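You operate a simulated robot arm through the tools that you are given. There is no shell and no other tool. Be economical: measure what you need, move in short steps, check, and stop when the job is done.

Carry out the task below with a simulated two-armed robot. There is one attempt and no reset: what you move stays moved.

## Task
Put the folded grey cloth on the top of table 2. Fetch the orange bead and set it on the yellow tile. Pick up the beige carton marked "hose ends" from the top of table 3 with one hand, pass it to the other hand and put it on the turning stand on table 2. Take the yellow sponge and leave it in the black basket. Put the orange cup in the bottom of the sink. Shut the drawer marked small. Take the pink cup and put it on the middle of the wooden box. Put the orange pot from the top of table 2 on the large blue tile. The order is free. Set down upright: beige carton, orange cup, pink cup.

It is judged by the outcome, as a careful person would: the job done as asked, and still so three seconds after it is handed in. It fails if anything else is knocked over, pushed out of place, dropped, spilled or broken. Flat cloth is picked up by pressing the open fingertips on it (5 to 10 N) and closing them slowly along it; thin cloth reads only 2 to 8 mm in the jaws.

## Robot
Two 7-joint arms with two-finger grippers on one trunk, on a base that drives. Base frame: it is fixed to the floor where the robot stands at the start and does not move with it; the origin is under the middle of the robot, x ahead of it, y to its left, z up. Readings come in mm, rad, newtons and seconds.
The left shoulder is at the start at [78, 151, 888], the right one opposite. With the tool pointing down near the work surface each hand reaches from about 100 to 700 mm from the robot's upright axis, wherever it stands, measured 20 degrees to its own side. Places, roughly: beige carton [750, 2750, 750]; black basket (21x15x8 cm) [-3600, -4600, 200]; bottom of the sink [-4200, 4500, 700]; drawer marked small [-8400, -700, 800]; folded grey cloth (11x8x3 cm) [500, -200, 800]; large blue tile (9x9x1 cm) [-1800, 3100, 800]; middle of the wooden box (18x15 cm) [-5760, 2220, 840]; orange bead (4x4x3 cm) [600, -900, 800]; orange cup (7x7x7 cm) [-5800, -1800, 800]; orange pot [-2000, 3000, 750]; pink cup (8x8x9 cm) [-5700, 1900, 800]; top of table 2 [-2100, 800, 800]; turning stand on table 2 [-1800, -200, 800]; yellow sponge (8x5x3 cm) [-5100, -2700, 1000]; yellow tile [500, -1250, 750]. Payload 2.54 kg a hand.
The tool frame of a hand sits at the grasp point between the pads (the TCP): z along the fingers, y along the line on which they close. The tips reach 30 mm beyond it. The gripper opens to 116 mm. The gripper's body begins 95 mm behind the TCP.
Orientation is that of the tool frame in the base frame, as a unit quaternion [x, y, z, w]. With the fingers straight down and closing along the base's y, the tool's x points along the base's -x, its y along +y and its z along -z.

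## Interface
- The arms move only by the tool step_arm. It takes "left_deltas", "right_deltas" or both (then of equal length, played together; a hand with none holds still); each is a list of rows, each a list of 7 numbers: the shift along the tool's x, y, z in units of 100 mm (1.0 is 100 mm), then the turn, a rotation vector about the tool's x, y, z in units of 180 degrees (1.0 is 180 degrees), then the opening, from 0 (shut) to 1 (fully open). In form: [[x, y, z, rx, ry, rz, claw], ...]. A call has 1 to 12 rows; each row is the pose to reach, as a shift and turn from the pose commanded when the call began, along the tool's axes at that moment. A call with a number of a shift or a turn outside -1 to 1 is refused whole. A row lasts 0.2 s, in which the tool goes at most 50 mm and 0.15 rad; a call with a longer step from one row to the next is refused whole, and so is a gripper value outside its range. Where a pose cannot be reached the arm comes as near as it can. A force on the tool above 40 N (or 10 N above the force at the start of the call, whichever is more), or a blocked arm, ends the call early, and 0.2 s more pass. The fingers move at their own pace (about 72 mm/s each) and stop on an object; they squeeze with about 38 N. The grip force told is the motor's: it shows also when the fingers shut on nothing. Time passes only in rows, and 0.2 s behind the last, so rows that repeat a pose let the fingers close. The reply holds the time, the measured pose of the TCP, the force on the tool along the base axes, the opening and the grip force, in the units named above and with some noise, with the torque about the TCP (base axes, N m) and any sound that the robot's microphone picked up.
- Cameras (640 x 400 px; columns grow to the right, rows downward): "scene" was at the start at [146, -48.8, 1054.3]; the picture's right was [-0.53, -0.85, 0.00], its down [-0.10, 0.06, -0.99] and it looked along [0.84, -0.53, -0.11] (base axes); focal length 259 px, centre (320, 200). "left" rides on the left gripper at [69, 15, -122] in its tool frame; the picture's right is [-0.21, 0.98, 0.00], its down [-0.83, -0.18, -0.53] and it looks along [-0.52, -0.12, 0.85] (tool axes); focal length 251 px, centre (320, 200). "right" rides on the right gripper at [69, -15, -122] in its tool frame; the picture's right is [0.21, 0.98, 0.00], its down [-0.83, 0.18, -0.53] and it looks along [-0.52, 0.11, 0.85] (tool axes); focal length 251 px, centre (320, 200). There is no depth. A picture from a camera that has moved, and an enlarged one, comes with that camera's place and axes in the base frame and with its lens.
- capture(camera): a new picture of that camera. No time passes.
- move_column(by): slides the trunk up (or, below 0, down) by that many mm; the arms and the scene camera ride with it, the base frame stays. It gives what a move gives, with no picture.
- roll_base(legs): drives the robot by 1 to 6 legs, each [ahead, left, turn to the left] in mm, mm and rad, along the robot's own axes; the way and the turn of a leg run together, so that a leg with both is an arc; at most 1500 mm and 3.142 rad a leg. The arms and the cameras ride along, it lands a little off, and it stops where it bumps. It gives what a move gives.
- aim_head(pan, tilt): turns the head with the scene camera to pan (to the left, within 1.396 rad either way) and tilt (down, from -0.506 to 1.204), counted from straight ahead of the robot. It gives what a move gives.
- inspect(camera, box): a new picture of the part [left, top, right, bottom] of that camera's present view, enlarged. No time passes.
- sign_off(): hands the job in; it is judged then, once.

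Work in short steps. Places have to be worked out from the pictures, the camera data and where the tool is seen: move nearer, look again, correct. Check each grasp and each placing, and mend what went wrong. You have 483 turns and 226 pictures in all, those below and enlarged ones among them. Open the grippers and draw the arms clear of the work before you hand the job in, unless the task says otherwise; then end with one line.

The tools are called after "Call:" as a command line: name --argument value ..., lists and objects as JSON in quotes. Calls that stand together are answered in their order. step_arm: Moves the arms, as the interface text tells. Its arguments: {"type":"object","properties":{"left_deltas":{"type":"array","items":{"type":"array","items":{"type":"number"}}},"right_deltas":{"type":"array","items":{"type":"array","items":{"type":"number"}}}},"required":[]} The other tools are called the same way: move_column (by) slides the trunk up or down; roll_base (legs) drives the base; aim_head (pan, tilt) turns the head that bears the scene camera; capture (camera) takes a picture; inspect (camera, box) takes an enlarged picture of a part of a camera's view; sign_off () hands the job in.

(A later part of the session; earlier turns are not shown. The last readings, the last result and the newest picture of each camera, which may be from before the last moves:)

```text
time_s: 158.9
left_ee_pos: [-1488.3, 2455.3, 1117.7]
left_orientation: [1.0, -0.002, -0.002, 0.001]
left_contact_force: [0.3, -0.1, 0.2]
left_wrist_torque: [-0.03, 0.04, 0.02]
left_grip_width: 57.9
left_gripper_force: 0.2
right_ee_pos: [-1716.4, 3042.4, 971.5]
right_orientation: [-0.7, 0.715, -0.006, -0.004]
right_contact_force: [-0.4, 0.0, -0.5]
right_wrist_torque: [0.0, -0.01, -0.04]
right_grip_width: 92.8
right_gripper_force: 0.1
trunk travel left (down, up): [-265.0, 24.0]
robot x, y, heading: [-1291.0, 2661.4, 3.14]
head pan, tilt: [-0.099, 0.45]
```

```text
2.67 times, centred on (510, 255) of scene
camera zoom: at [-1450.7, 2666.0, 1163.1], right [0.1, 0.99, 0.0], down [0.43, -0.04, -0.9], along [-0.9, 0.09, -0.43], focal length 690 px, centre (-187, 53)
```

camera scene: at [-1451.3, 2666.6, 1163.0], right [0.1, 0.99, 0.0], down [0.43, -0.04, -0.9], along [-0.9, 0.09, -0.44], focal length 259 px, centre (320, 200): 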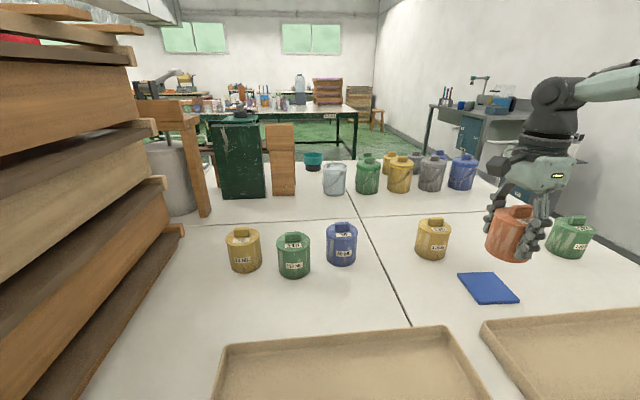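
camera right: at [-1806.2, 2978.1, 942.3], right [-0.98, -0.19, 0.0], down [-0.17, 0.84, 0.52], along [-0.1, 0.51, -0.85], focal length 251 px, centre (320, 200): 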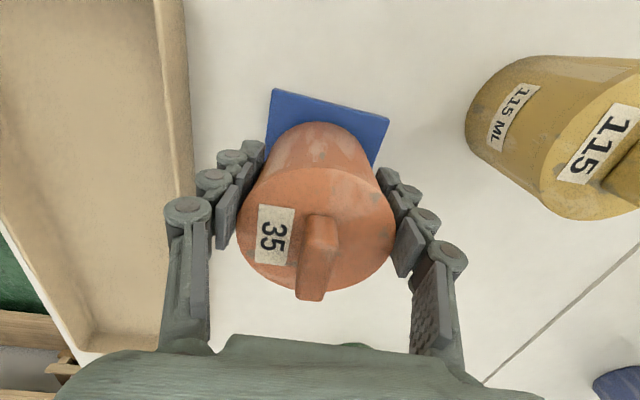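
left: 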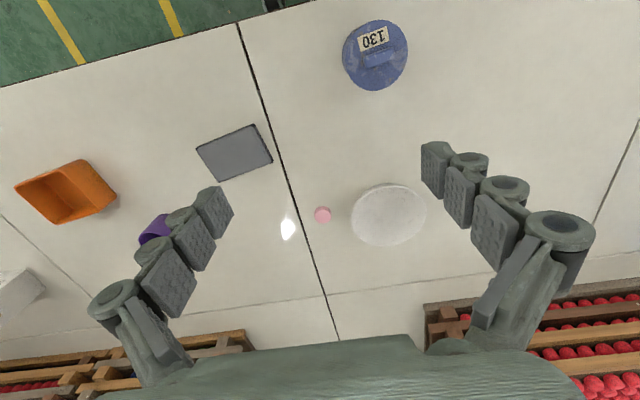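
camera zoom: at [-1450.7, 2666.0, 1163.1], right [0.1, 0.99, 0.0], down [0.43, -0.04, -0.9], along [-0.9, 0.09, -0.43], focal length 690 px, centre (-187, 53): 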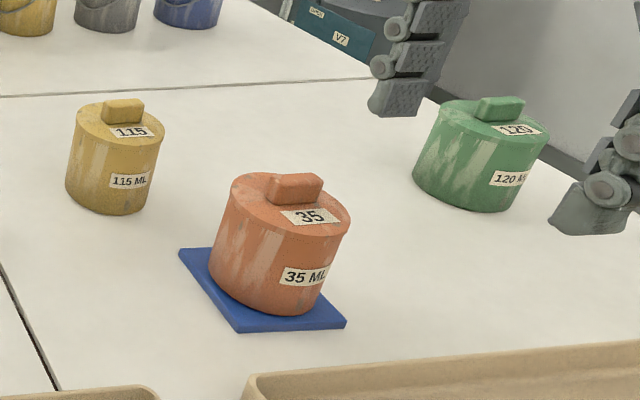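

The pot stands upright on the blue tile. Now the carton: I back off from the table, restore the right hand's yaw and turn around toward table 3.

Call:
step_arm --right_deltas '[[0.1, -0.45, -0.1, 0, 0, 0, 0.8], [0.2, -0.9, -0.2, 0, 0, 0, 0.8]]'

Call:
roll_base --legs '[[-400, 0, 0]]'

Call:
step_arm --right_deltas '[[0.2, 0, 0, 0, 0, -0.045, 0.8], [0.4, 0, 0, 0, 0, -0.09, 0.8], [0.6, 0, 0, 0, 0, -0.135, 0.8], [0.8, 0, 0, 0, 0, -0.18, 0.8], [1.0, 0, 0, 0, 0, -0.225, 0.8], [1.0, 0, 0, 0, 0, -0.27, 0.8], [1.0, 0, 0, 0, 0, -0.315, 0.8], [1.0, 0, 0, 0, 0, -0.36, 0.8], [1.0, 0, 0, 0, 0, -0.405, 0.8], [1.0, 0, 0, 0, 0, -0.45, 0.8], [1.0, 0, 0, 0, 0, -0.495, 0.8]]'

Call:
roll_base --legs '[[0, 0, -1.57], [0, 0, -1.57]]'

Call:
aim_head --pan 0.0 --tilt 0.3

Call:
capture --camera "scene"

```text
time_s: 159.5
left_ee_pos: [-1488.5, 2455.3, 1117.1]
left_orientation: [1.0, -0.002, -0.002, 0.001]
left_contact_force: [-0.6, 0.0, 0.0]
left_wrist_torque: [0.0, 0.0, 0.0]
left_grip_width: 57.7
left_gripper_force: 0.0
right_ee_pos: [-1629.2, 3020.0, 996.6]
right_orientation: [-0.7, 0.714, -0.006, -0.004]
right_contact_force: [0.7, -0.9, -0.5]
right_wrist_torque: [0.0, -0.01, 0.0]
right_grip_width: 93.0
right_gripper_force: 0.1
trunk travel left (down, up): [-265.0, 24.0]
robot x, y, heading: [-1291.9, 2653.7, 3.143]
head pan, tilt: [-0.099, 0.45]
```

```text
time_s: 161.9
left_ee_pos: [-1095.6, 2454.2, 1117.9]
left_orientation: [1.0, -0.001, -0.003, 0.0]
left_contact_force: [0.6, -0.7, -1.1]
left_wrist_torque: [0.0, 0.02, 0.0]
left_grip_width: 57.7
left_gripper_force: 0.1
right_ee_pos: [-1239.8, 3018.5, 995.0]
right_orientation: [-0.702, 0.712, -0.006, -0.004]
right_contact_force: [0.7, -0.4, 0.0]
right_wrist_torque: [-0.01, 0.04, -0.01]
right_grip_width: 92.7
right_gripper_force: 0.1
trunk travel left (down, up): [-265.0, 24.0]
robot x, y, heading: [-900.3, 2654.1, -3.14]
head pan, tilt: [-0.099, 0.45]
```

```text
time_s: 164.3
left_ee_pos: [-1096.2, 2454.9, 1116.9]
left_orientation: [1.0, -0.001, -0.002, 0.001]
left_contact_force: [0.6, -0.9, -0.1]
left_wrist_torque: [0.04, -0.03, -0.03]
left_grip_width: 58.1
left_gripper_force: 0.0
right_ee_pos: [-1240.8, 2920.0, 997.0]
right_orientation: [1.0, -0.015, 0.002, 0.006]
right_contact_force: [0.4, -0.1, 0.2]
right_wrist_torque: [0.01, -0.05, -0.01]
right_grip_width: 93.0
right_gripper_force: 0.0
trunk travel left (down, up): [-265.0, 24.0]
robot x, y, heading: [-898.2, 2657.1, -3.138]
head pan, tilt: [-0.099, 0.45]
```

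```text
time_s: 172.5
left_ee_pos: [-712.5, 2868.8, 1116.8]
left_orientation: [-0.024, 1.0, 0.001, 0.002]
left_contact_force: [-0.1, 0.0, 0.3]
left_wrist_torque: [0.01, 0.03, 0.02]
left_grip_width: 58.4
left_gripper_force: 0.1
right_ee_pos: [-547.6, 2412.7, 996.3]
right_orientation: [-0.01, 1.0, 0.006, -0.002]
right_contact_force: [0.5, 0.0, 1.1]
right_wrist_torque: [-0.04, 0.0, -0.02]
right_grip_width: 92.9
right_gripper_force: 0.0
trunk travel left (down, up): [-265.0, 24.0]
robot x, y, heading: [-901.7, 2657.4, 0.054]
head pan, tilt: [-0.099, 0.45]
```

```text
time_s: 173.2
left_ee_pos: [-714.2, 2869.2, 1117.8]
left_orientation: [-0.023, 1.0, 0.0, 0.003]
left_contact_force: [0.0, -0.5, 0.4]
left_wrist_torque: [0.0, 0.02, -0.01]
left_grip_width: 58.0
left_gripper_force: 0.1
right_ee_pos: [-547.2, 2412.1, 996.5]
right_orientation: [-0.01, 1.0, 0.006, -0.002]
right_contact_force: [-0.4, -0.2, -0.8]
right_wrist_torque: [-0.04, -0.02, 0.0]
right_grip_width: 92.8
right_gripper_force: 0.1
trunk travel left (down, up): [-265.0, 24.0]
robot x, y, heading: [-900.2, 2658.5, 0.051]
head pan, tilt: [0.0, 0.3]
```

```text
150 pictures are left
camera scene: at [-739.2, 2665.9, 1176.9], right [0.05, -1.0, 0.0], down [-0.3, -0.02, -0.96], along [0.95, 0.05, -0.3], focal length 259 px, centre (320, 200)
```

scene: 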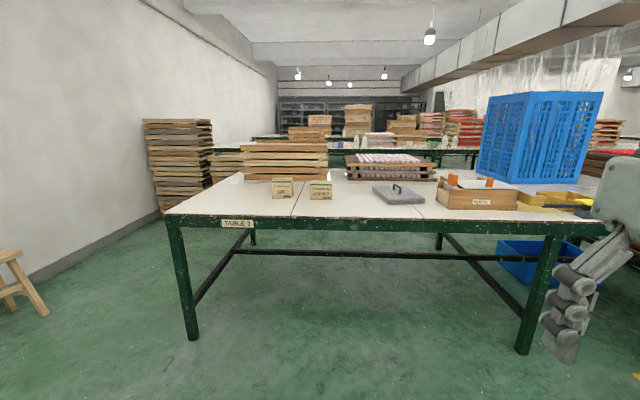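

Two beige cartons stand on the table; I zoom to read the labels.

Call:
inspect --camera "scene" --box '[210, 165, 350, 235]'

```text
4.57 times, centred on (280, 200) of scene
camera zoom: at [-739.2, 2665.9, 1176.9], right [0.05, -1.0, 0.0], down [-0.3, -0.02, -0.96], along [0.95, 0.05, -0.3], focal length 1184 px, centre (503, 200)
```

zoom: 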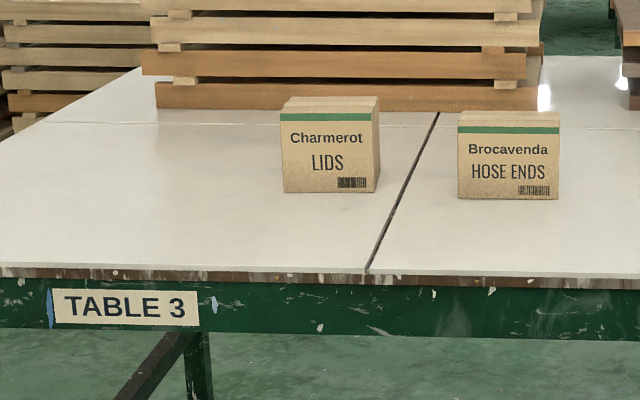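

"HOSE ENDS" is the right-hand carton, about [490, 2724]. Plan: right hand grips it from above across its thin side, turns it in the air, and the left hand takes it from the near end. I straighten and drive up to the table.

Call:
roll_base --legs '[[0, 0, -0.052], [600, 130, 0]]'

Call:
step_arm --right_deltas '[[0, 0, 0, 0, 0, 0.045, 1], [0, 0, 0, 0, 0, 0.09, 1], [0, 0, 0, 0, 0, 0.135, 1], [0, 0, 0, 0, 0, 0.18, 1], [0, 0, 0, 0, 0, 0.225, 1], [0, 0, 0, 0, 0, 0.27, 1], [0, 0, 0, 0, 0, 0.315, 1], [0, 0, 0, 0, 0, 0.36, 1], [0, 0, 0, 0, 0, 0.405, 1], [0, 0, 0, 0, 0, 0.45, 1], [0, 0, 0, 0, 0, 0.495, 1]]'

Call:
aim_head --pan 0.0 --tilt 0.45

Call:
capture --camera "scene"

```text
time_s: 177.0
left_ee_pos: [-110.3, 2989.1, 1117.1]
left_orientation: [0.005, 1.0, 0.0, 0.003]
left_contact_force: [-0.5, -0.3, -0.8]
left_wrist_torque: [0.01, -0.01, -0.02]
left_grip_width: 58.0
left_gripper_force: 0.0
right_ee_pos: [30.2, 2523.8, 996.7]
right_orientation: [0.02, 1.0, 0.006, -0.001]
right_contact_force: [1.5, -0.3, 0.0]
right_wrist_torque: [0.0, -0.04, 0.03]
right_grip_width: 92.8
right_gripper_force: 0.1
trunk travel left (down, up): [-265.0, 24.0]
robot x, y, heading: [-307.6, 2789.2, -0.006]
head pan, tilt: [0.0, 0.3]
```

```text
time_s: 179.4
left_ee_pos: [-109.6, 2989.8, 1117.4]
left_orientation: [0.004, 1.0, 0.001, 0.003]
left_contact_force: [0.9, -1.2, -0.9]
left_wrist_torque: [0.05, -0.02, 0.02]
left_grip_width: 57.9
left_gripper_force: 0.1
right_ee_pos: [29.4, 2523.8, 997.2]
right_orientation: [0.716, 0.698, 0.003, -0.006]
right_contact_force: [-0.1, -1.2, 0.3]
right_wrist_torque: [0.01, 0.03, 0.01]
right_grip_width: 116.0
right_gripper_force: 0.1
trunk travel left (down, up): [-265.0, 24.0]
robot x, y, heading: [-308.7, 2789.1, 0.001]
head pan, tilt: [0.0, 0.3]
```

```text
time_s: 180.1
left_ee_pos: [-109.9, 2990.1, 1117.9]
left_orientation: [0.005, 1.0, 0.001, 0.003]
left_contact_force: [-0.1, -1.0, 0.4]
left_wrist_torque: [-0.04, 0.0, 0.03]
left_grip_width: 58.1
left_gripper_force: 0.0
right_ee_pos: [29.3, 2523.7, 996.5]
right_orientation: [0.716, 0.699, 0.004, -0.006]
right_contact_force: [-0.5, -0.4, -0.3]
right_wrist_torque: [0.02, 0.01, -0.02]
right_grip_width: 116.1
right_gripper_force: 0.2
trunk travel left (down, up): [-265.0, 24.0]
robot x, y, heading: [-306.9, 2791.1, -0.004]
head pan, tilt: [0.0, 0.45]
```

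```text
148 pictures are left
camera scene: at [-148.9, 2787.6, 1163.1], right [0.0, -1.0, 0.0], down [-0.43, 0.0, -0.9], along [0.9, 0.0, -0.43], focal length 259 px, centre (320, 200)
```

scene: 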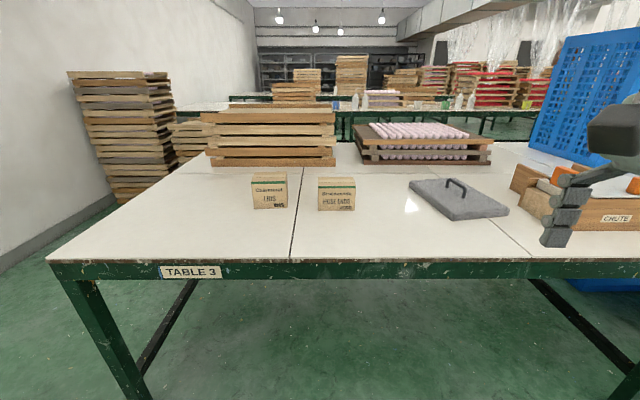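

The table edge is at x ≈ 360 and the carton front near [616, 2734]; I zoom to get its depth.

Call:
inspect --camera "scene" --box '[240, 160, 370, 220]'

```text
4.92 times, centred on (305, 190) of scene
camera zoom: at [-148.9, 2787.6, 1163.1], right [0.0, -1.0, 0.0], down [-0.43, 0.0, -0.9], along [0.9, 0.0, -0.43], focal length 1275 px, centre (394, 249)
```

zoom: 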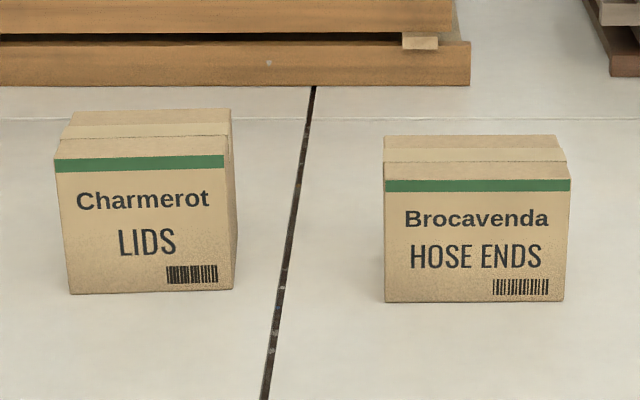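

Carton: 120 wide × ~55 deep × 100 tall, centred near [647, 2733]. I drive to about [80, 2880].

Call:
roll_base --legs '[[385, 90, 0]]'

Call:
capture --camera "scene"

Call:
capture --camera "right"

```text
time_s: 182.6
left_ee_pos: [274.9, 3076.4, 1117.6]
left_orientation: [0.003, 1.0, -0.001, 0.003]
left_contact_force: [0.2, 0.4, -0.7]
left_wrist_torque: [0.02, 0.01, 0.02]
left_grip_width: 58.2
left_gripper_force: 0.1
right_ee_pos: [415.6, 2611.2, 996.4]
right_orientation: [0.715, 0.7, 0.003, -0.005]
right_contact_force: [-0.1, 0.6, 0.2]
right_wrist_torque: [-0.02, 0.03, 0.01]
right_grip_width: 115.8
right_gripper_force: 0.0
trunk travel left (down, up): [-265.0, 24.0]
robot x, y, heading: [76.4, 2872.7, -0.005]
head pan, tilt: [0.0, 0.45]
```

```text
146 pictures are left
camera scene: at [236.4, 2874.8, 1162.9], right [0.0, -1.0, 0.0], down [-0.44, 0.0, -0.9], along [0.9, 0.0, -0.44], focal length 259 px, centre (320, 200)
```

scene: 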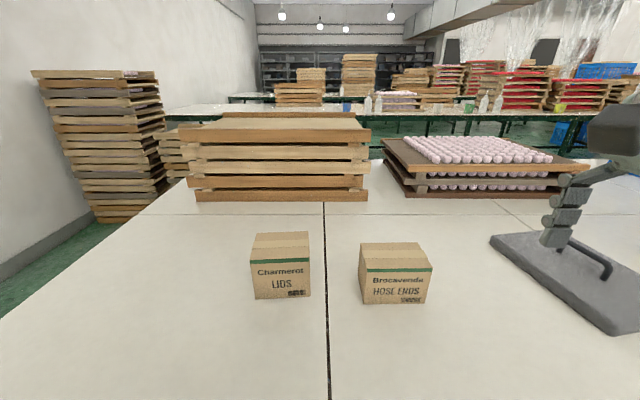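

```text
145 pictures are left
camera right: at [402.6, 2679.3, 1118.6], right [0.98, 0.19, 0.0], down [0.17, -0.84, 0.52], along [0.1, -0.51, -0.85], focal length 251 px, centre (320, 200)
```

right: 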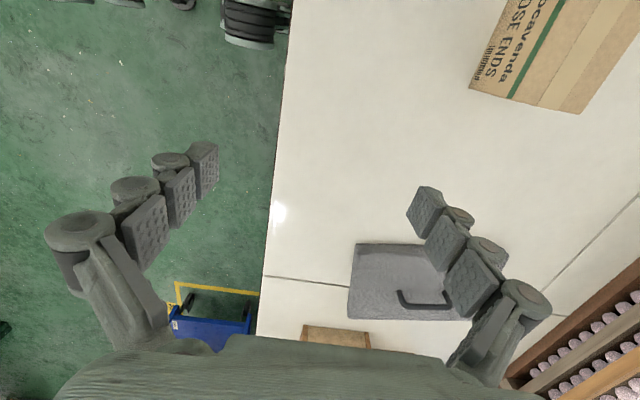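

Carton centre refined to [645, 2732], ~75 mm deep, 88 tall. I bring the right hand over its right part at y ≈ 2702.

Call:
step_arm --right_deltas '[[0.2, 0.3, 0, 0, 0, 0, 1], [0.4, 0.6, 0, 0, 0, 0, 1], [0.5, 0.95, 0, 0, 0, 0, 1]]'

Call:
step_arm --right_deltas '[[0.2, 0.3, 0, 0, 0, 0, 1], [0.4, 0.6, 0, 0, 0, 0, 1], [0.45, 0.95, 0.2, 0, 0, 0, 1], [0.45, 0.95, 0.5, 0, 0, 0, 1]]'

Call:
capture --camera "right"

```text
time_s: 183.4
left_ee_pos: [274.4, 3075.1, 1116.9]
left_orientation: [0.004, 1.0, 0.0, 0.002]
left_contact_force: [0.2, 0.5, 1.0]
left_wrist_torque: [0.05, 0.02, 0.02]
left_grip_width: 58.1
left_gripper_force: 0.0
right_ee_pos: [511.2, 2658.6, 997.4]
right_orientation: [0.714, 0.7, 0.004, -0.006]
right_contact_force: [0.6, -0.1, 0.3]
right_wrist_torque: [-0.05, 0.02, 0.02]
right_grip_width: 116.3
right_gripper_force: 0.0
trunk travel left (down, up): [-265.0, 24.0]
robot x, y, heading: [76.7, 2878.4, -0.005]
head pan, tilt: [0.0, 0.45]
```

```text
time_s: 184.4
left_ee_pos: [273.3, 3076.6, 1116.4]
left_orientation: [0.003, 1.0, 0.0, 0.003]
left_contact_force: [-0.9, 0.2, 0.4]
left_wrist_torque: [0.0, -0.01, 0.03]
left_grip_width: 58.0
left_gripper_force: 0.0
right_ee_pos: [606.5, 2702.0, 947.5]
right_orientation: [0.714, 0.7, 0.004, -0.006]
right_contact_force: [0.2, 0.6, -0.2]
right_wrist_torque: [-0.03, 0.01, -0.01]
right_grip_width: 115.8
right_gripper_force: 0.0
trunk travel left (down, up): [-265.0, 24.0]
robot x, y, heading: [76.8, 2873.3, -0.001]
head pan, tilt: [0.0, 0.45]
```

```text
144 pictures are left
camera right: at [593.6, 2769.2, 1069.8], right [0.98, 0.19, 0.0], down [0.17, -0.84, 0.52], along [0.1, -0.51, -0.85], focal length 251 px, centre (320, 200)
```

right: 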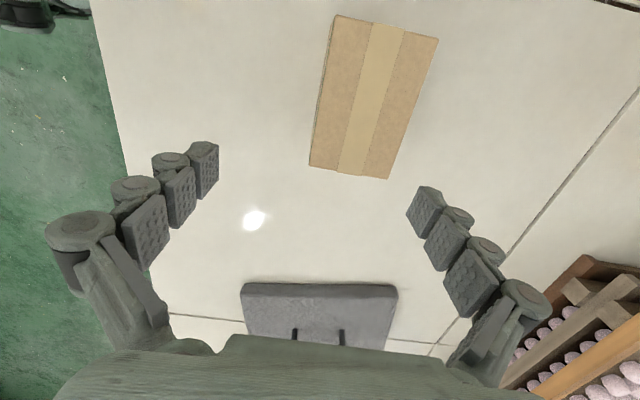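

Top face measured: x 601–680, y 2672–2791, z ≈ 847. I centre on x = 640 and descend to TCP z ≈ 822.

Call:
step_arm --right_deltas '[[0.0, 0.34, 0, 0, 0, 0, 1], [0, 0.34, 0.4, 0, 0, 0, 1], [0, 0.34, 0.8, 0, 0, 0, 1], [0, 0.34, 0.95, 0, 0, 0, 1]]'

Call:
capture --camera "right"

```text
time_s: 185.4
left_ee_pos: [273.9, 3075.5, 1116.5]
left_orientation: [0.003, 1.0, 0.0, 0.002]
left_contact_force: [0.1, 0.1, 0.0]
left_wrist_torque: [-0.02, -0.01, 0.04]
left_grip_width: 58.1
left_gripper_force: 0.0
right_ee_pos: [640.1, 2704.9, 851.3]
right_orientation: [0.714, 0.7, 0.002, -0.005]
right_contact_force: [0.4, -0.5, -0.9]
right_wrist_torque: [0.0, 0.0, 0.03]
right_grip_width: 115.6
right_gripper_force: 0.1
trunk travel left (down, up): [-265.0, 24.0]
robot x, y, heading: [77.9, 2876.1, -0.001]
head pan, tilt: [0.0, 0.45]
```

```text
143 pictures are left
camera right: at [627.6, 2772.1, 973.7], right [0.98, 0.19, 0.0], down [0.17, -0.84, 0.52], along [0.1, -0.51, -0.85], focal length 251 px, centre (320, 200)
```

right: 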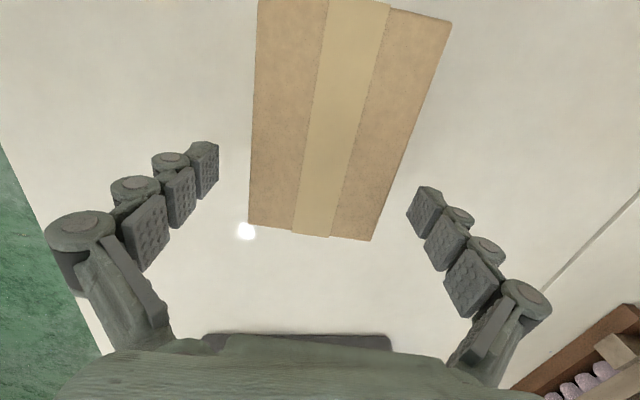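

The jaws straddle the carton evenly. I lower 28 mm and close.

Call:
step_arm --right_deltas '[[0, 0, 0.15, 0, 0, 0, 1], [0, 0, 0.28, 0, 0, 0, 1], [0, 0, 0.28, 0, 0, 0, 0.8], [0, 0, 0.28, 0, 0, 0, 0.65], [0, 0, 0.28, 0, 0, 0, 0.5], [0, 0, 0.28, 0, 0, 0, 0.5], [0, 0, 0.28, 0, 0, 0, 0.5]]'

Call:
step_arm --right_deltas '[[0, 0, -0.1, 0, 0, 0, 0.5], [0, 0, -0.4, 0, 0, 0, 0.5], [0, 0, -0.8, 0, 0, 0, 0.5], [0, 0, -1.0, 0, 0, 0, 0.5]]'

Call:
capture --camera "scene"

```text
time_s: 187.0
left_ee_pos: [273.9, 3077.0, 1117.3]
left_orientation: [0.003, 1.0, 0.0, 0.002]
left_contact_force: [-0.3, 0.4, 0.3]
left_wrist_torque: [0.03, -0.01, -0.05]
left_grip_width: 57.8
left_gripper_force: 0.1
right_ee_pos: [640.6, 2705.4, 824.8]
right_orientation: [0.714, 0.7, 0.004, -0.005]
right_contact_force: [1.7, 0.0, 2.9]
right_wrist_torque: [-0.16, -0.27, 0.16]
right_grip_width: 80.0
right_gripper_force: 38.2
trunk travel left (down, up): [-265.0, 24.0]
robot x, y, heading: [77.4, 2874.9, -0.001]
head pan, tilt: [0.0, 0.45]
```

```text
time_s: 188.0
left_ee_pos: [274.2, 3076.2, 1117.7]
left_orientation: [0.003, 1.0, 0.001, 0.003]
left_contact_force: [0.4, 0.7, -0.7]
left_wrist_torque: [0.02, 0.02, 0.01]
left_grip_width: 58.0
left_gripper_force: 0.0
right_ee_pos: [640.3, 2702.6, 924.1]
right_orientation: [0.714, 0.7, 0.003, -0.005]
right_contact_force: [-0.9, -0.1, -5.7]
right_wrist_torque: [-0.16, -0.01, 0.0]
right_grip_width: 79.5
right_gripper_force: 38.2
trunk travel left (down, up): [-265.0, 24.0]
robot x, y, heading: [75.2, 2878.4, -0.006]
head pan, tilt: [0.0, 0.45]
```

```text
142 pictures are left
camera scene: at [236.4, 2874.6, 1162.9], right [0.0, -1.0, 0.0], down [-0.44, 0.0, -0.9], along [0.9, 0.0, -0.44], focal length 259 px, centre (320, 200)
```

scene: 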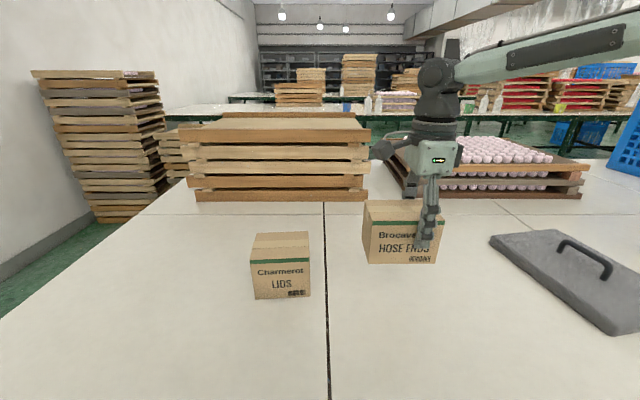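

Held (≈0.57 kg). I raise it further, draw it back and turn it 90° so its long free end points toward me.

Call:
step_arm --right_deltas '[[0, 0, -0.4, 0, 0, 0, 0.5], [0, -0.2, -0.8, 0, 0, 0, 0.5], [0, -0.6, -0.9, 0, 0, 0, 0.5], [0, -1.0, -0.9, 0, 0, 0, 0.5]]'

Call:
step_arm --right_deltas '[[0.1, -0.1, 0, 0, 0, -0.045, 0.5], [0.2, -0.2, 0, 0, 0, -0.09, 0.5], [0.3, -0.3, 0, 0, 0, -0.135, 0.5], [0.4, -0.4, 0, 0, 0, -0.18, 0.5], [0.5, -0.5, 0, 0, 0, -0.225, 0.5], [0.6, -0.5, 0, 0, 0, -0.27, 0.5], [0.7, -0.5, 0, 0, 0, -0.315, 0.5], [0.8, -0.5, 0, 0, 0, -0.36, 0.5], [0.9, -0.5, 0, 0, 0, -0.405, 0.5], [1.0, -0.5, 0, 0, 0, -0.45, 0.5], [1.0, -0.5, 0, 0, 0, -0.495, 0.5]]'

Call:
capture --camera "scene"

```text
time_s: 189.0
left_ee_pos: [273.8, 3076.6, 1118.2]
left_orientation: [0.004, 1.0, 0.0, 0.002]
left_contact_force: [-0.3, -0.6, -0.1]
left_wrist_torque: [0.0, 0.01, 0.0]
left_grip_width: 58.2
left_gripper_force: 0.1
right_ee_pos: [541.2, 2701.8, 1015.2]
right_orientation: [0.714, 0.7, 0.004, -0.005]
right_contact_force: [-0.9, 0.3, -5.4]
right_wrist_torque: [-0.16, -0.01, 0.0]
right_grip_width: 79.7
right_gripper_force: 37.7
trunk travel left (down, up): [-265.0, 24.0]
robot x, y, heading: [78.3, 2878.0, 0.0]
head pan, tilt: [0.0, 0.45]
```

```text
time_s: 191.4
left_ee_pos: [273.6, 3076.7, 1115.7]
left_orientation: [0.003, 1.0, 0.001, 0.003]
left_contact_force: [0.5, -0.9, -0.5]
left_wrist_torque: [-0.01, 0.01, 0.03]
left_grip_width: 58.1
left_gripper_force: 0.1
right_ee_pos: [494.1, 2805.3, 1015.4]
right_orientation: [0.018, 1.0, 0.006, -0.001]
right_contact_force: [0.0, -0.2, -5.9]
right_wrist_torque: [0.01, -0.18, 0.03]
right_grip_width: 79.8
right_gripper_force: 37.9
trunk travel left (down, up): [-265.0, 24.0]
robot x, y, heading: [75.7, 2873.5, -0.001]
head pan, tilt: [0.0, 0.45]
```

```text
141 pictures are left
camera scene: at [236.2, 2874.6, 1163.0], right [0.0, -1.0, 0.0], down [-0.44, 0.0, -0.9], along [0.9, 0.0, -0.44], focal length 259 px, centre (320, 200)
```

scene: 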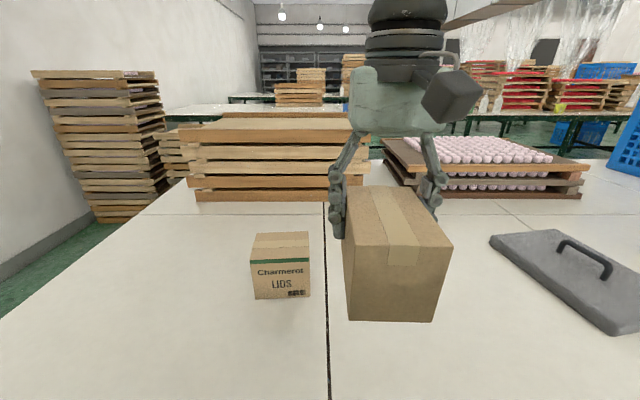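

The carton's free end points at me now. I move it forward to x ≈ 640, y ≈ 2870 to leave room for the left hand.

Call:
step_arm --right_deltas '[[-0.35, 0.3, 0, 0, 0, 0, 0.5], [-0.7, 0.65, 0, 0, 0, 0, 0.5], [-1.0, 0.65, 0, 0, 0, 0, 0.5]]' --left_deltas '[[0, 0, 0, 0, 0, 0, 1], [0, 0, 0, 0, 0, 0, 1], [0, 0, 0, 0, 0, 0, 1]]'

Call:
step_arm --right_deltas '[[-0.25, 0, 0, 0, 0, 0, 0.5], [-0.46, 0, 0, 0, 0, 0, 0.5], [-0.46, 0, 0, 0, 0, 0, 0.5], [-0.46, 0, 0, 0, 0, 0, 0.5]]' --left_deltas '[[-0.3, 0, 0, 0, -0.04, 0, 1], [-0.6, 0, 0, 0, -0.08, 0, 1], [-0.9, 0, 0, 0, -0.12, 0, 1], [-1.0, -0.2, 0, 0, -0.1667, 0, 1]]'

Call:
capture --camera "scene"

Call:
capture --camera "left"

```text
time_s: 192.2
left_ee_pos: [274.5, 3076.1, 1116.7]
left_orientation: [0.003, 1.0, 0.001, 0.002]
left_contact_force: [0.8, 0.0, -0.8]
left_wrist_torque: [-0.02, -0.03, 0.03]
left_grip_width: 116.0
left_gripper_force: 0.0
right_ee_pos: [537.6, 2797.2, 1014.9]
right_orientation: [0.019, 1.0, 0.007, -0.003]
right_contact_force: [0.1, -0.1, -5.9]
right_wrist_torque: [-0.08, -0.18, 0.0]
right_grip_width: 79.5
right_gripper_force: 38.3
right hand out of reach, approached as far as the arm can: row 1, 2, 3
trunk travel left (down, up): [-265.0, 24.0]
robot x, y, heading: [78.0, 2874.7, -0.004]
head pan, tilt: [0.0, 0.45]
```

```text
time_s: 193.2
left_ee_pos: [375.5, 3052.9, 1115.8]
left_orientation: [0.003, 0.965, -0.001, 0.263]
left_contact_force: [0.3, -0.3, 0.0]
left_wrist_torque: [0.04, -0.03, 0.02]
left_grip_width: 116.0
left_gripper_force: 0.1
right_ee_pos: [561.3, 2786.8, 1013.8]
right_orientation: [0.02, 1.0, 0.006, -0.002]
right_contact_force: [0.2, -0.3, -5.8]
right_wrist_torque: [0.01, -0.16, 0.02]
right_grip_width: 79.4
right_gripper_force: 38.0
right hand out of reach, approached as far as the arm can: row 1, 2, 3, 4
trunk travel left (down, up): [-265.0, 24.0]
robot x, y, heading: [74.5, 2875.9, -0.004]
head pan, tilt: [0.0, 0.45]
```

```text
140 pictures are left
camera scene: at [236.4, 2874.2, 1163.0], right [0.0, -1.0, 0.0], down [-0.44, 0.0, -0.9], along [0.9, 0.0, -0.44], focal length 259 px, centre (320, 200)
```

scene: 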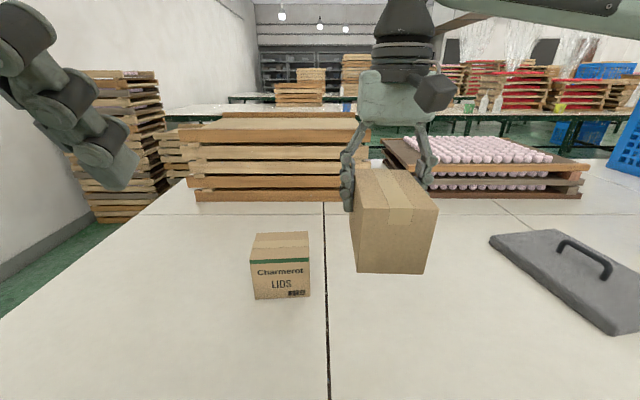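

```text
139 pictures are left
camera left: at [254.4, 3069.0, 1186.5], right [0.19, 0.98, 0.11], down [0.44, -0.18, 0.88], along [0.88, -0.12, -0.47], focal length 251 px, centre (320, 200)
```

left: 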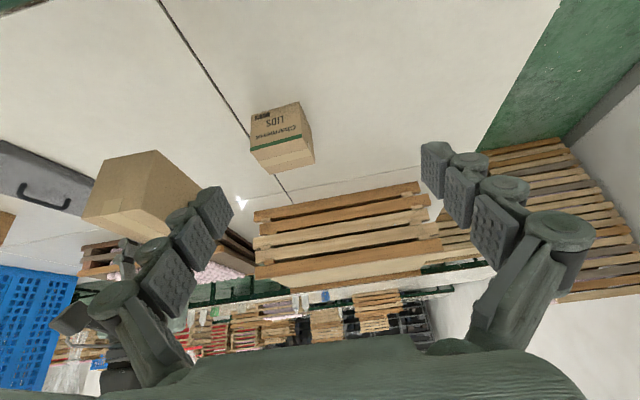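

Reach inward is limited up here; lower is better and also further from the head. I lower the carton 90 mm (bottom ≈ 858, still clear of the table and LIDS carton).

Call:
step_arm --right_deltas '[[0, 0, 0.3, 0, 0, 0, 0.5], [0, 0, 0.6, 0, 0, 0, 0.5], [0, 0, 0.85, 0, 0, 0, 0.5]]'

Call:
step_arm --right_deltas '[[0, 0.15, 0, 0, 0, 0, 0.5], [0, 0.3, 0, 0, 0, 0, 0.5], [0, 0.4, 0, 0, 0, 0, 0.5]]'

```text
time_s: 194.0
left_ee_pos: [376.3, 3053.1, 1115.8]
left_orientation: [0.003, 0.965, 0.0, 0.261]
left_contact_force: [0.0, -0.1, 1.0]
left_wrist_torque: [-0.02, 0.03, 0.02]
left_grip_width: 116.0
left_gripper_force: 0.1
right_ee_pos: [564.1, 2786.1, 928.9]
right_orientation: [0.019, 1.0, 0.007, -0.002]
right_contact_force: [0.0, 1.1, -5.7]
right_wrist_torque: [0.0, -0.18, 0.03]
right_grip_width: 79.5
right_gripper_force: 37.8
trunk travel left (down, up): [-265.0, 24.0]
robot x, y, heading: [74.5, 2874.2, 0.001]
head pan, tilt: [0.0, 0.45]
```

```text
time_s: 194.8
left_ee_pos: [376.2, 3053.8, 1116.8]
left_orientation: [0.003, 0.965, -0.001, 0.261]
left_contact_force: [-0.4, 0.5, -0.2]
left_wrist_torque: [-0.02, 0.0, 0.0]
left_grip_width: 116.0
left_gripper_force: 0.1
right_ee_pos: [547.8, 2803.0, 922.2]
right_orientation: [0.018, 1.0, 0.006, -0.001]
right_contact_force: [0.4, -0.3, -6.2]
right_wrist_torque: [-0.02, -0.16, 0.0]
right_grip_width: 79.3
right_gripper_force: 37.8
right hand out of reach, approached as far as the arm can: row 1, 2, 3
trunk travel left (down, up): [-265.0, 24.0]
robot x, y, heading: [76.4, 2876.9, 0.0]
head pan, tilt: [0.0, 0.45]
```

To keep clear of the head, I'll turn the carton 45° so its free end points to my left-near side, and orient the left hand to match (yaw 45°, pitch 45°).

Call:
step_arm --right_deltas '[[0, 0, 0, 0, 0, 0.045, 0.5], [0, 0, 0, 0, 0, 0.09, 0.5], [0, 0, 0, 0, 0, 0.135, 0.5], [0, 0, 0, 0, 0, 0.18, 0.5], [0, 0, 0, 0, 0, 0.22, 0.5], [0, 0, 0, 0, 0, 0.25, 0.5]]' --left_deltas '[[0, 0, 0, 0, 0.045, 0, 1], [0, 0, 0, 0, 0.09, 0, 1], [0, 0, 0, 0, 0.13, 0, 1], [0, 0, 0, 0, 0.1667, 0, 1], [0, 0, 0, 0, 0.1667, 0, 1], [0, 0, 0, 0, 0.1667, 0, 1]]'

Call:
step_arm --left_deltas '[[0, 0, 0, 0, 0, 0.045, 1], [0, 0, 0, 0, 0, 0.09, 1], [0, 0, 0, 0, 0, 0.135, 1], [0, 0, 0, 0, 0, 0.18, 1], [0, 0, 0, 0, 0, 0.22, 1], [0, 0, 0, 0, 0, 0.25, 1]]'

Call:
step_arm --left_deltas '[[0, 0, 0, 0, -0.045, 0, 1], [0, 0, 0, 0, -0.09, 0, 1], [0, 0, 0, 0, -0.135, 0, 1], [0, 0, 0, 0, -0.18, 0, 1], [0, 0, 0, 0, -0.22, 0, 1], [0, 0, 0, 0, -0.25, 0, 1]]'

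Call:
capture --camera "scene"

Call:
capture --camera "left"

```text
time_s: 196.2
left_ee_pos: [374.1, 3055.8, 1117.6]
left_orientation: [0.004, 1.0, 0.001, 0.003]
left_contact_force: [0.1, -0.7, -0.5]
left_wrist_torque: [-0.03, -0.03, 0.0]
left_grip_width: 116.0
left_gripper_force: 0.0
right_ee_pos: [545.5, 2807.2, 924.0]
right_orientation: [0.401, 0.916, 0.004, -0.005]
right_contact_force: [0.4, -0.3, -5.9]
right_wrist_torque: [-0.09, -0.14, -0.03]
right_grip_width: 79.6
right_gripper_force: 38.5
trunk travel left (down, up): [-265.0, 24.0]
robot x, y, heading: [80.3, 2872.0, -0.006]
head pan, tilt: [0.0, 0.45]
```

```text
time_s: 197.6
left_ee_pos: [374.1, 3055.9, 1117.9]
left_orientation: [0.387, 0.922, 0.001, 0.002]
left_contact_force: [0.4, 0.0, 0.0]
left_wrist_torque: [0.01, -0.03, 0.0]
left_grip_width: 116.1
left_gripper_force: 0.0
right_ee_pos: [544.9, 2808.8, 922.9]
right_orientation: [0.399, 0.917, 0.005, -0.004]
right_contact_force: [-0.4, -0.1, -5.7]
right_wrist_torque: [-0.08, -0.09, 0.01]
right_grip_width: 79.5
right_gripper_force: 38.3
trunk travel left (down, up): [-265.0, 24.0]
robot x, y, heading: [76.5, 2873.8, -0.008]
head pan, tilt: [0.0, 0.45]
```

```text
time_s: 199.0
left_ee_pos: [374.2, 3056.3, 1117.3]
left_orientation: [0.357, 0.851, -0.146, 0.356]
left_contact_force: [0.6, -0.5, 0.1]
left_wrist_torque: [0.0, -0.02, 0.01]
left_grip_width: 116.3
left_gripper_force: 0.1
right_ee_pos: [544.7, 2807.8, 924.2]
right_orientation: [0.4, 0.917, 0.004, -0.004]
right_contact_force: [-0.1, -0.2, -6.7]
right_wrist_torque: [-0.09, -0.12, -0.02]
right_grip_width: 79.4
right_gripper_force: 38.0
trunk travel left (down, up): [-265.0, 24.0]
robot x, y, heading: [75.4, 2874.2, 0.002]
head pan, tilt: [0.0, 0.45]
```

```text
138 pictures are left
camera scene: at [236.4, 2874.8, 1163.0], right [0.0, -1.0, 0.0], down [-0.44, 0.0, -0.9], along [0.9, 0.0, -0.44], focal length 259 px, centre (320, 200)
```

scene: 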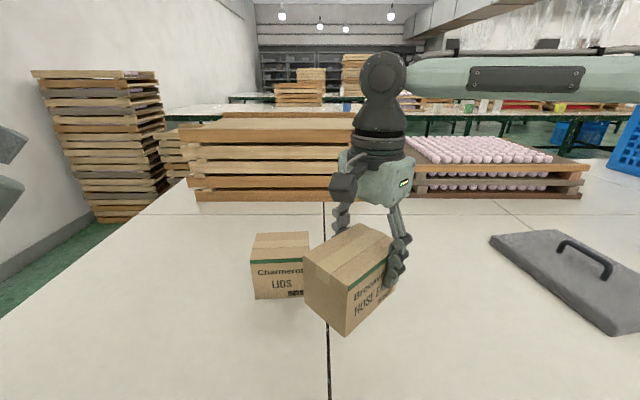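

```text
137 pictures are left
camera left: at [289.1, 3163.2, 1154.2], right [0.8, 0.58, 0.16], down [0.01, -0.27, 0.96], along [0.6, -0.77, -0.23], focal length 251 px, centre (320, 200)
```

left: 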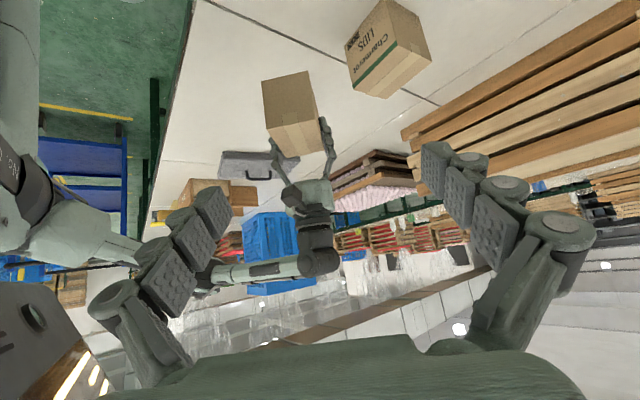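

Orientation matches within 2°. I bring the left hand to a standoff about 110 mm back along its approach line.

Call:
step_arm --left_deltas '[[-0.08, -0.25, 0.3, 0, 0, 0, 1], [-0.15, -0.51, 0.6, 0, 0, 0, 1], [-0.15, -0.51, 1.0, 0, 0, 0, 1]]'

Call:
step_arm --left_deltas '[[0, 0, 0.4, 0, 0, 0, 1], [0, 0, 0.8, 0, 0, 0, 1], [0, 0, 1.0, 0, 0, 0, 1]]'

Call:
capture --camera "scene"

Call:
capture --camera "left"

```text
time_s: 199.8
left_ee_pos: [406.6, 2963.6, 1076.1]
left_orientation: [0.356, 0.852, -0.146, 0.355]
left_contact_force: [0.4, -1.0, -0.1]
left_wrist_torque: [0.02, 0.02, 0.02]
left_grip_width: 115.6
left_gripper_force: 0.1
left hand out of reach, approached as far as the arm can: row 2, 3
right_ee_pos: [544.4, 2807.7, 923.8]
right_orientation: [0.399, 0.917, 0.005, -0.004]
right_contact_force: [-0.1, 0.4, -6.2]
right_wrist_torque: [-0.1, -0.09, 0.03]
right_grip_width: 78.9
right_gripper_force: 38.1
trunk travel left (down, up): [-265.0, 24.0]
robot x, y, heading: [73.6, 2877.6, -0.001]
head pan, tilt: [0.0, 0.45]
```

```text
time_s: 200.6
left_ee_pos: [466.0, 2909.8, 1013.3]
left_orientation: [0.357, 0.852, -0.146, 0.354]
left_contact_force: [0.9, 0.2, 0.2]
left_wrist_torque: [0.01, 0.01, 0.01]
left_grip_width: 115.7
left_gripper_force: 0.0
left hand out of reach, approached as far as the arm can: row 1, 2, 3
right_ee_pos: [544.6, 2808.5, 923.6]
right_orientation: [0.399, 0.917, 0.004, -0.004]
right_contact_force: [0.9, -0.4, -6.4]
right_wrist_torque: [-0.07, -0.12, 0.03]
right_grip_width: 79.3
right_gripper_force: 37.5
trunk travel left (down, up): [-265.0, 24.0]
robot x, y, heading: [75.4, 2874.6, -0.004]
head pan, tilt: [0.0, 0.45]
```

```text
136 pictures are left
camera scene: at [236.5, 2874.6, 1162.9], right [0.0, -1.0, 0.0], down [-0.44, 0.0, -0.9], along [0.9, 0.0, -0.44], focal length 259 px, centre (320, 200)
```

scene: 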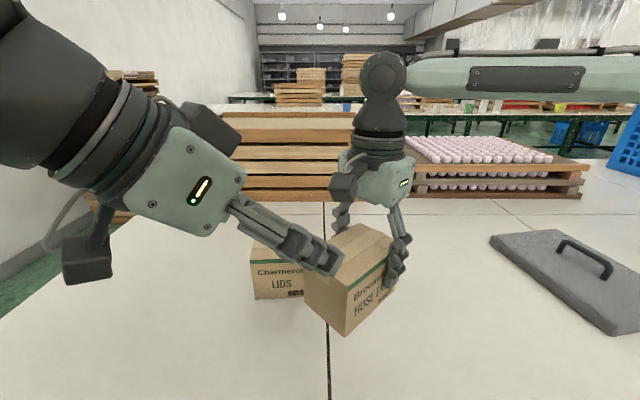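

```text
135 pictures are left
camera left: at [380.6, 3016.3, 1050.1], right [0.8, 0.58, 0.16], down [0.01, -0.28, 0.96], along [0.6, -0.77, -0.23], focal length 251 px, centre (320, 200)
```

left: 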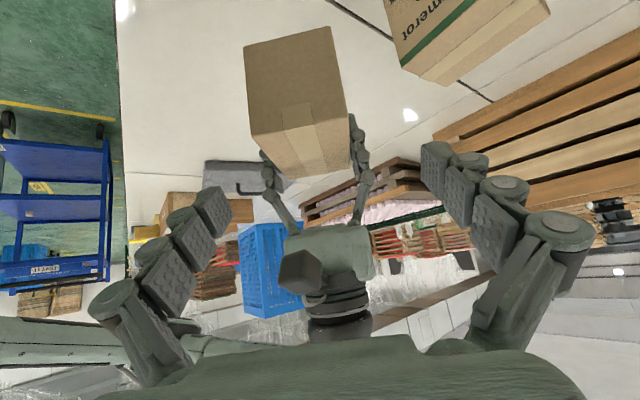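

Standoff is close. I correct sideways/upward offsets first and check the pose before sliding in.

Call:
step_arm --left_deltas '[[0.15, -0.07, 0, 0, 0, 0, 1], [0.29, -0.14, 0, 0, 0, 0, 1], [0.29, -0.14, 0.3, 0, 0, 0, 1]]'

Call:
capture --camera "left"

```text
time_s: 201.4
left_ee_pos: [479.3, 2891.8, 985.9]
left_orientation: [0.358, 0.852, -0.147, 0.354]
left_contact_force: [0.9, 0.3, 0.5]
left_wrist_torque: [0.01, 0.01, -0.04]
left_grip_width: 115.8
left_gripper_force: 0.0
left hand out of reach, approached as far as the arm can: row 1, 2, 3
right_ee_pos: [544.4, 2807.6, 923.8]
right_orientation: [0.399, 0.917, 0.005, -0.005]
right_contact_force: [0.1, -0.2, -6.1]
right_wrist_torque: [-0.09, -0.13, 0.0]
right_grip_width: 79.4
right_gripper_force: 37.8
trunk travel left (down, up): [-265.0, 24.0]
robot x, y, heading: [73.7, 2875.6, -0.005]
head pan, tilt: [0.0, 0.45]
```

```text
134 pictures are left
camera left: at [393.6, 2999.2, 1022.5], right [0.8, 0.58, 0.16], down [0.01, -0.28, 0.96], along [0.6, -0.77, -0.23], focal length 251 px, centre (320, 200)
```

left: 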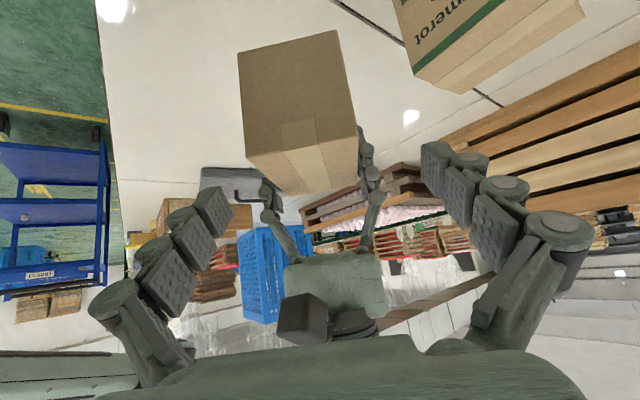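

The carton sits between the open fingers. I continue along the approach, 88 mm plus small corrections.

Call:
step_arm --left_deltas '[[0.13, -0.05, 0.2, 0, 0, 0, 1], [0.2, -0.1, 0.4, 0, 0, 0, 1], [0.26, -0.1, 0.6, 0, 0, 0, 1], [0.26, -0.1, 0.8, 0, 0, 0, 1]]'

Call:
capture --camera "left"

Call:
capture --camera "scene"

```text
time_s: 202.4
left_ee_pos: [498.1, 2857.1, 909.1]
left_orientation: [0.356, 0.852, -0.146, 0.355]
left_contact_force: [-0.2, 0.3, -0.5]
left_wrist_torque: [0.03, 0.01, 0.0]
left_grip_width: 116.1
left_gripper_force: 0.1
left hand out of reach, approached as far as the arm can: row 1, 2, 3
right_ee_pos: [545.4, 2807.2, 923.8]
right_orientation: [0.4, 0.916, 0.005, -0.005]
right_contact_force: [0.0, 0.5, -5.7]
right_wrist_torque: [-0.1, -0.1, 0.02]
right_grip_width: 79.3
right_gripper_force: 38.2
trunk travel left (down, up): [-265.0, 24.0]
robot x, y, heading: [77.7, 2874.0, -0.004]
head pan, tilt: [0.0, 0.45]
```

```text
133 pictures are left
camera left: at [413.3, 2963.3, 945.5], right [0.8, 0.58, 0.16], down [0.01, -0.28, 0.96], along [0.6, -0.77, -0.23], focal length 251 px, centre (320, 200)
```

left: 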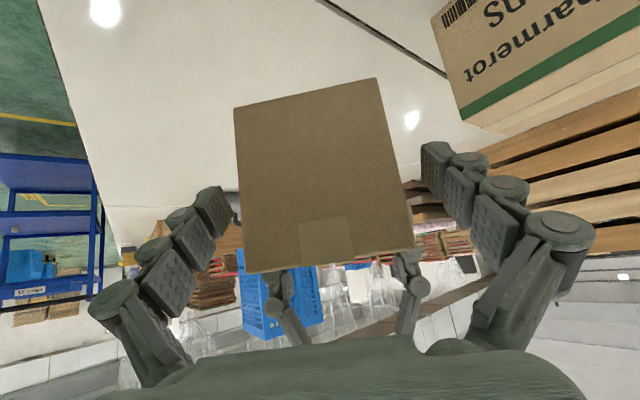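

```text
132 pictures are left
camera scene: at [236.5, 2874.6, 1163.0], right [0.0, -1.0, 0.0], down [-0.44, 0.0, -0.9], along [0.9, 0.0, -0.44], focal length 259 px, centre (320, 200)
```

scene: 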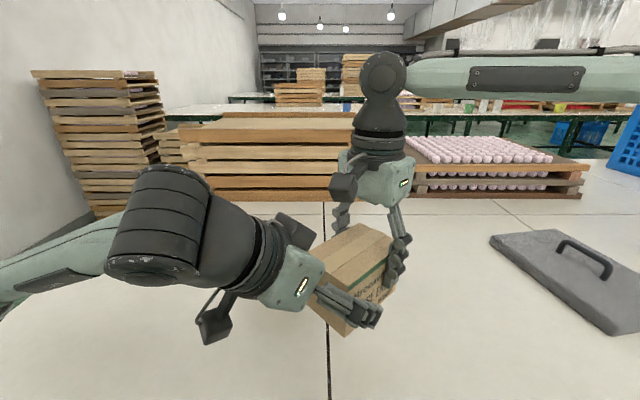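

Well centred. I close the left hand on the carton.

Call:
step_arm --left_deltas '[[0, 0, 0, 0, 0, 0, 0.85], [0, 0, 0, 0, 0, 0, 0.72], [0, 0, 0, 0, 0, 0, 0.6], [0, 0, 0, 0, 0, 0, 0.5], [0, 0, 0, 0, 0, 0, 0.5]]'

Call:
capture --camera "scene"

```text
time_s: 203.6
left_ee_pos: [498.2, 2857.3, 908.1]
left_orientation: [0.356, 0.852, -0.146, 0.355]
left_contact_force: [0.0, 2.1, -0.8]
left_wrist_torque: [0.03, -0.12, -0.25]
left_grip_width: 79.6
left_gripper_force: 38.0
right_ee_pos: [544.3, 2807.5, 922.8]
right_orientation: [0.4, 0.917, 0.005, -0.005]
right_contact_force: [0.9, -3.5, -5.3]
right_wrist_torque: [-0.17, -0.03, 0.33]
right_grip_width: 79.3
right_gripper_force: 38.3
trunk travel left (down, up): [-265.0, 24.0]
robot x, y, heading: [77.0, 2873.0, -0.004]
head pan, tilt: [0.0, 0.45]
```

```text
131 pictures are left
camera scene: at [236.4, 2874.7, 1163.0], right [0.0, -1.0, 0.0], down [-0.44, 0.0, -0.9], along [0.9, 0.0, -0.44], focal length 259 px, centre (320, 200)
```

scene: 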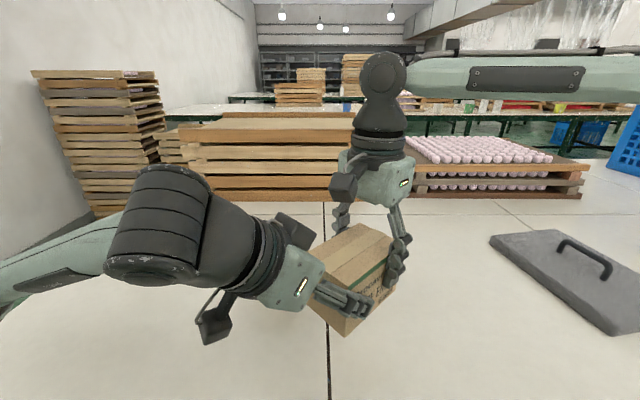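

Both hands hold it (79.6 mm, 38 N each). The right hand opens and withdraws straight up.

Call:
step_arm --right_deltas '[[0, 0, 0, 0, 0, 0, 0.75], [0, 0, 0, 0, 0, 0, 0.9], [0, 0, 0, 0, 0, 0, 0.95], [0, 0, -0.3, 0, 0, 0, 0.95], [0, 0, -0.7, 0, 0, 0, 0.95], [0, 0, -1.0, 0, 0, 0, 0.95]]'

Call:
capture --camera "scene"

```text
time_s: 205.0
left_ee_pos: [496.8, 2856.2, 909.4]
left_orientation: [0.357, 0.852, -0.146, 0.356]
left_contact_force: [-0.6, 0.0, 0.0]
left_wrist_torque: [0.16, 0.12, 0.04]
left_grip_width: 79.6
left_gripper_force: 37.6
right_ee_pos: [558.1, 2781.8, 1036.0]
right_orientation: [0.399, 0.917, 0.005, -0.004]
right_contact_force: [0.2, 0.0, 0.0]
right_wrist_torque: [0.02, -0.04, -0.05]
right_grip_width: 110.3
right_gripper_force: 0.0
right hand out of reach, approached as far as the arm can: row 5, 6
trunk travel left (down, up): [-265.0, 24.0]
robot x, y, heading: [76.9, 2876.4, -0.004]
head pan, tilt: [0.0, 0.45]
```

```text
130 pictures are left
camera scene: at [235.4, 2874.9, 1163.2], right [0.0, -1.0, 0.0], down [-0.43, 0.0, -0.9], along [0.9, 0.0, -0.43], focal length 259 px, centre (320, 200)
```

scene: 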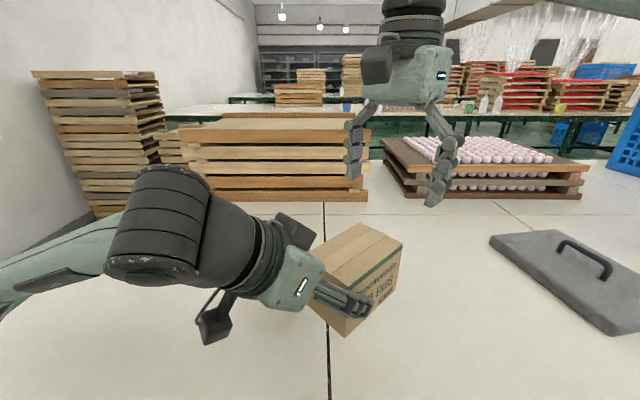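

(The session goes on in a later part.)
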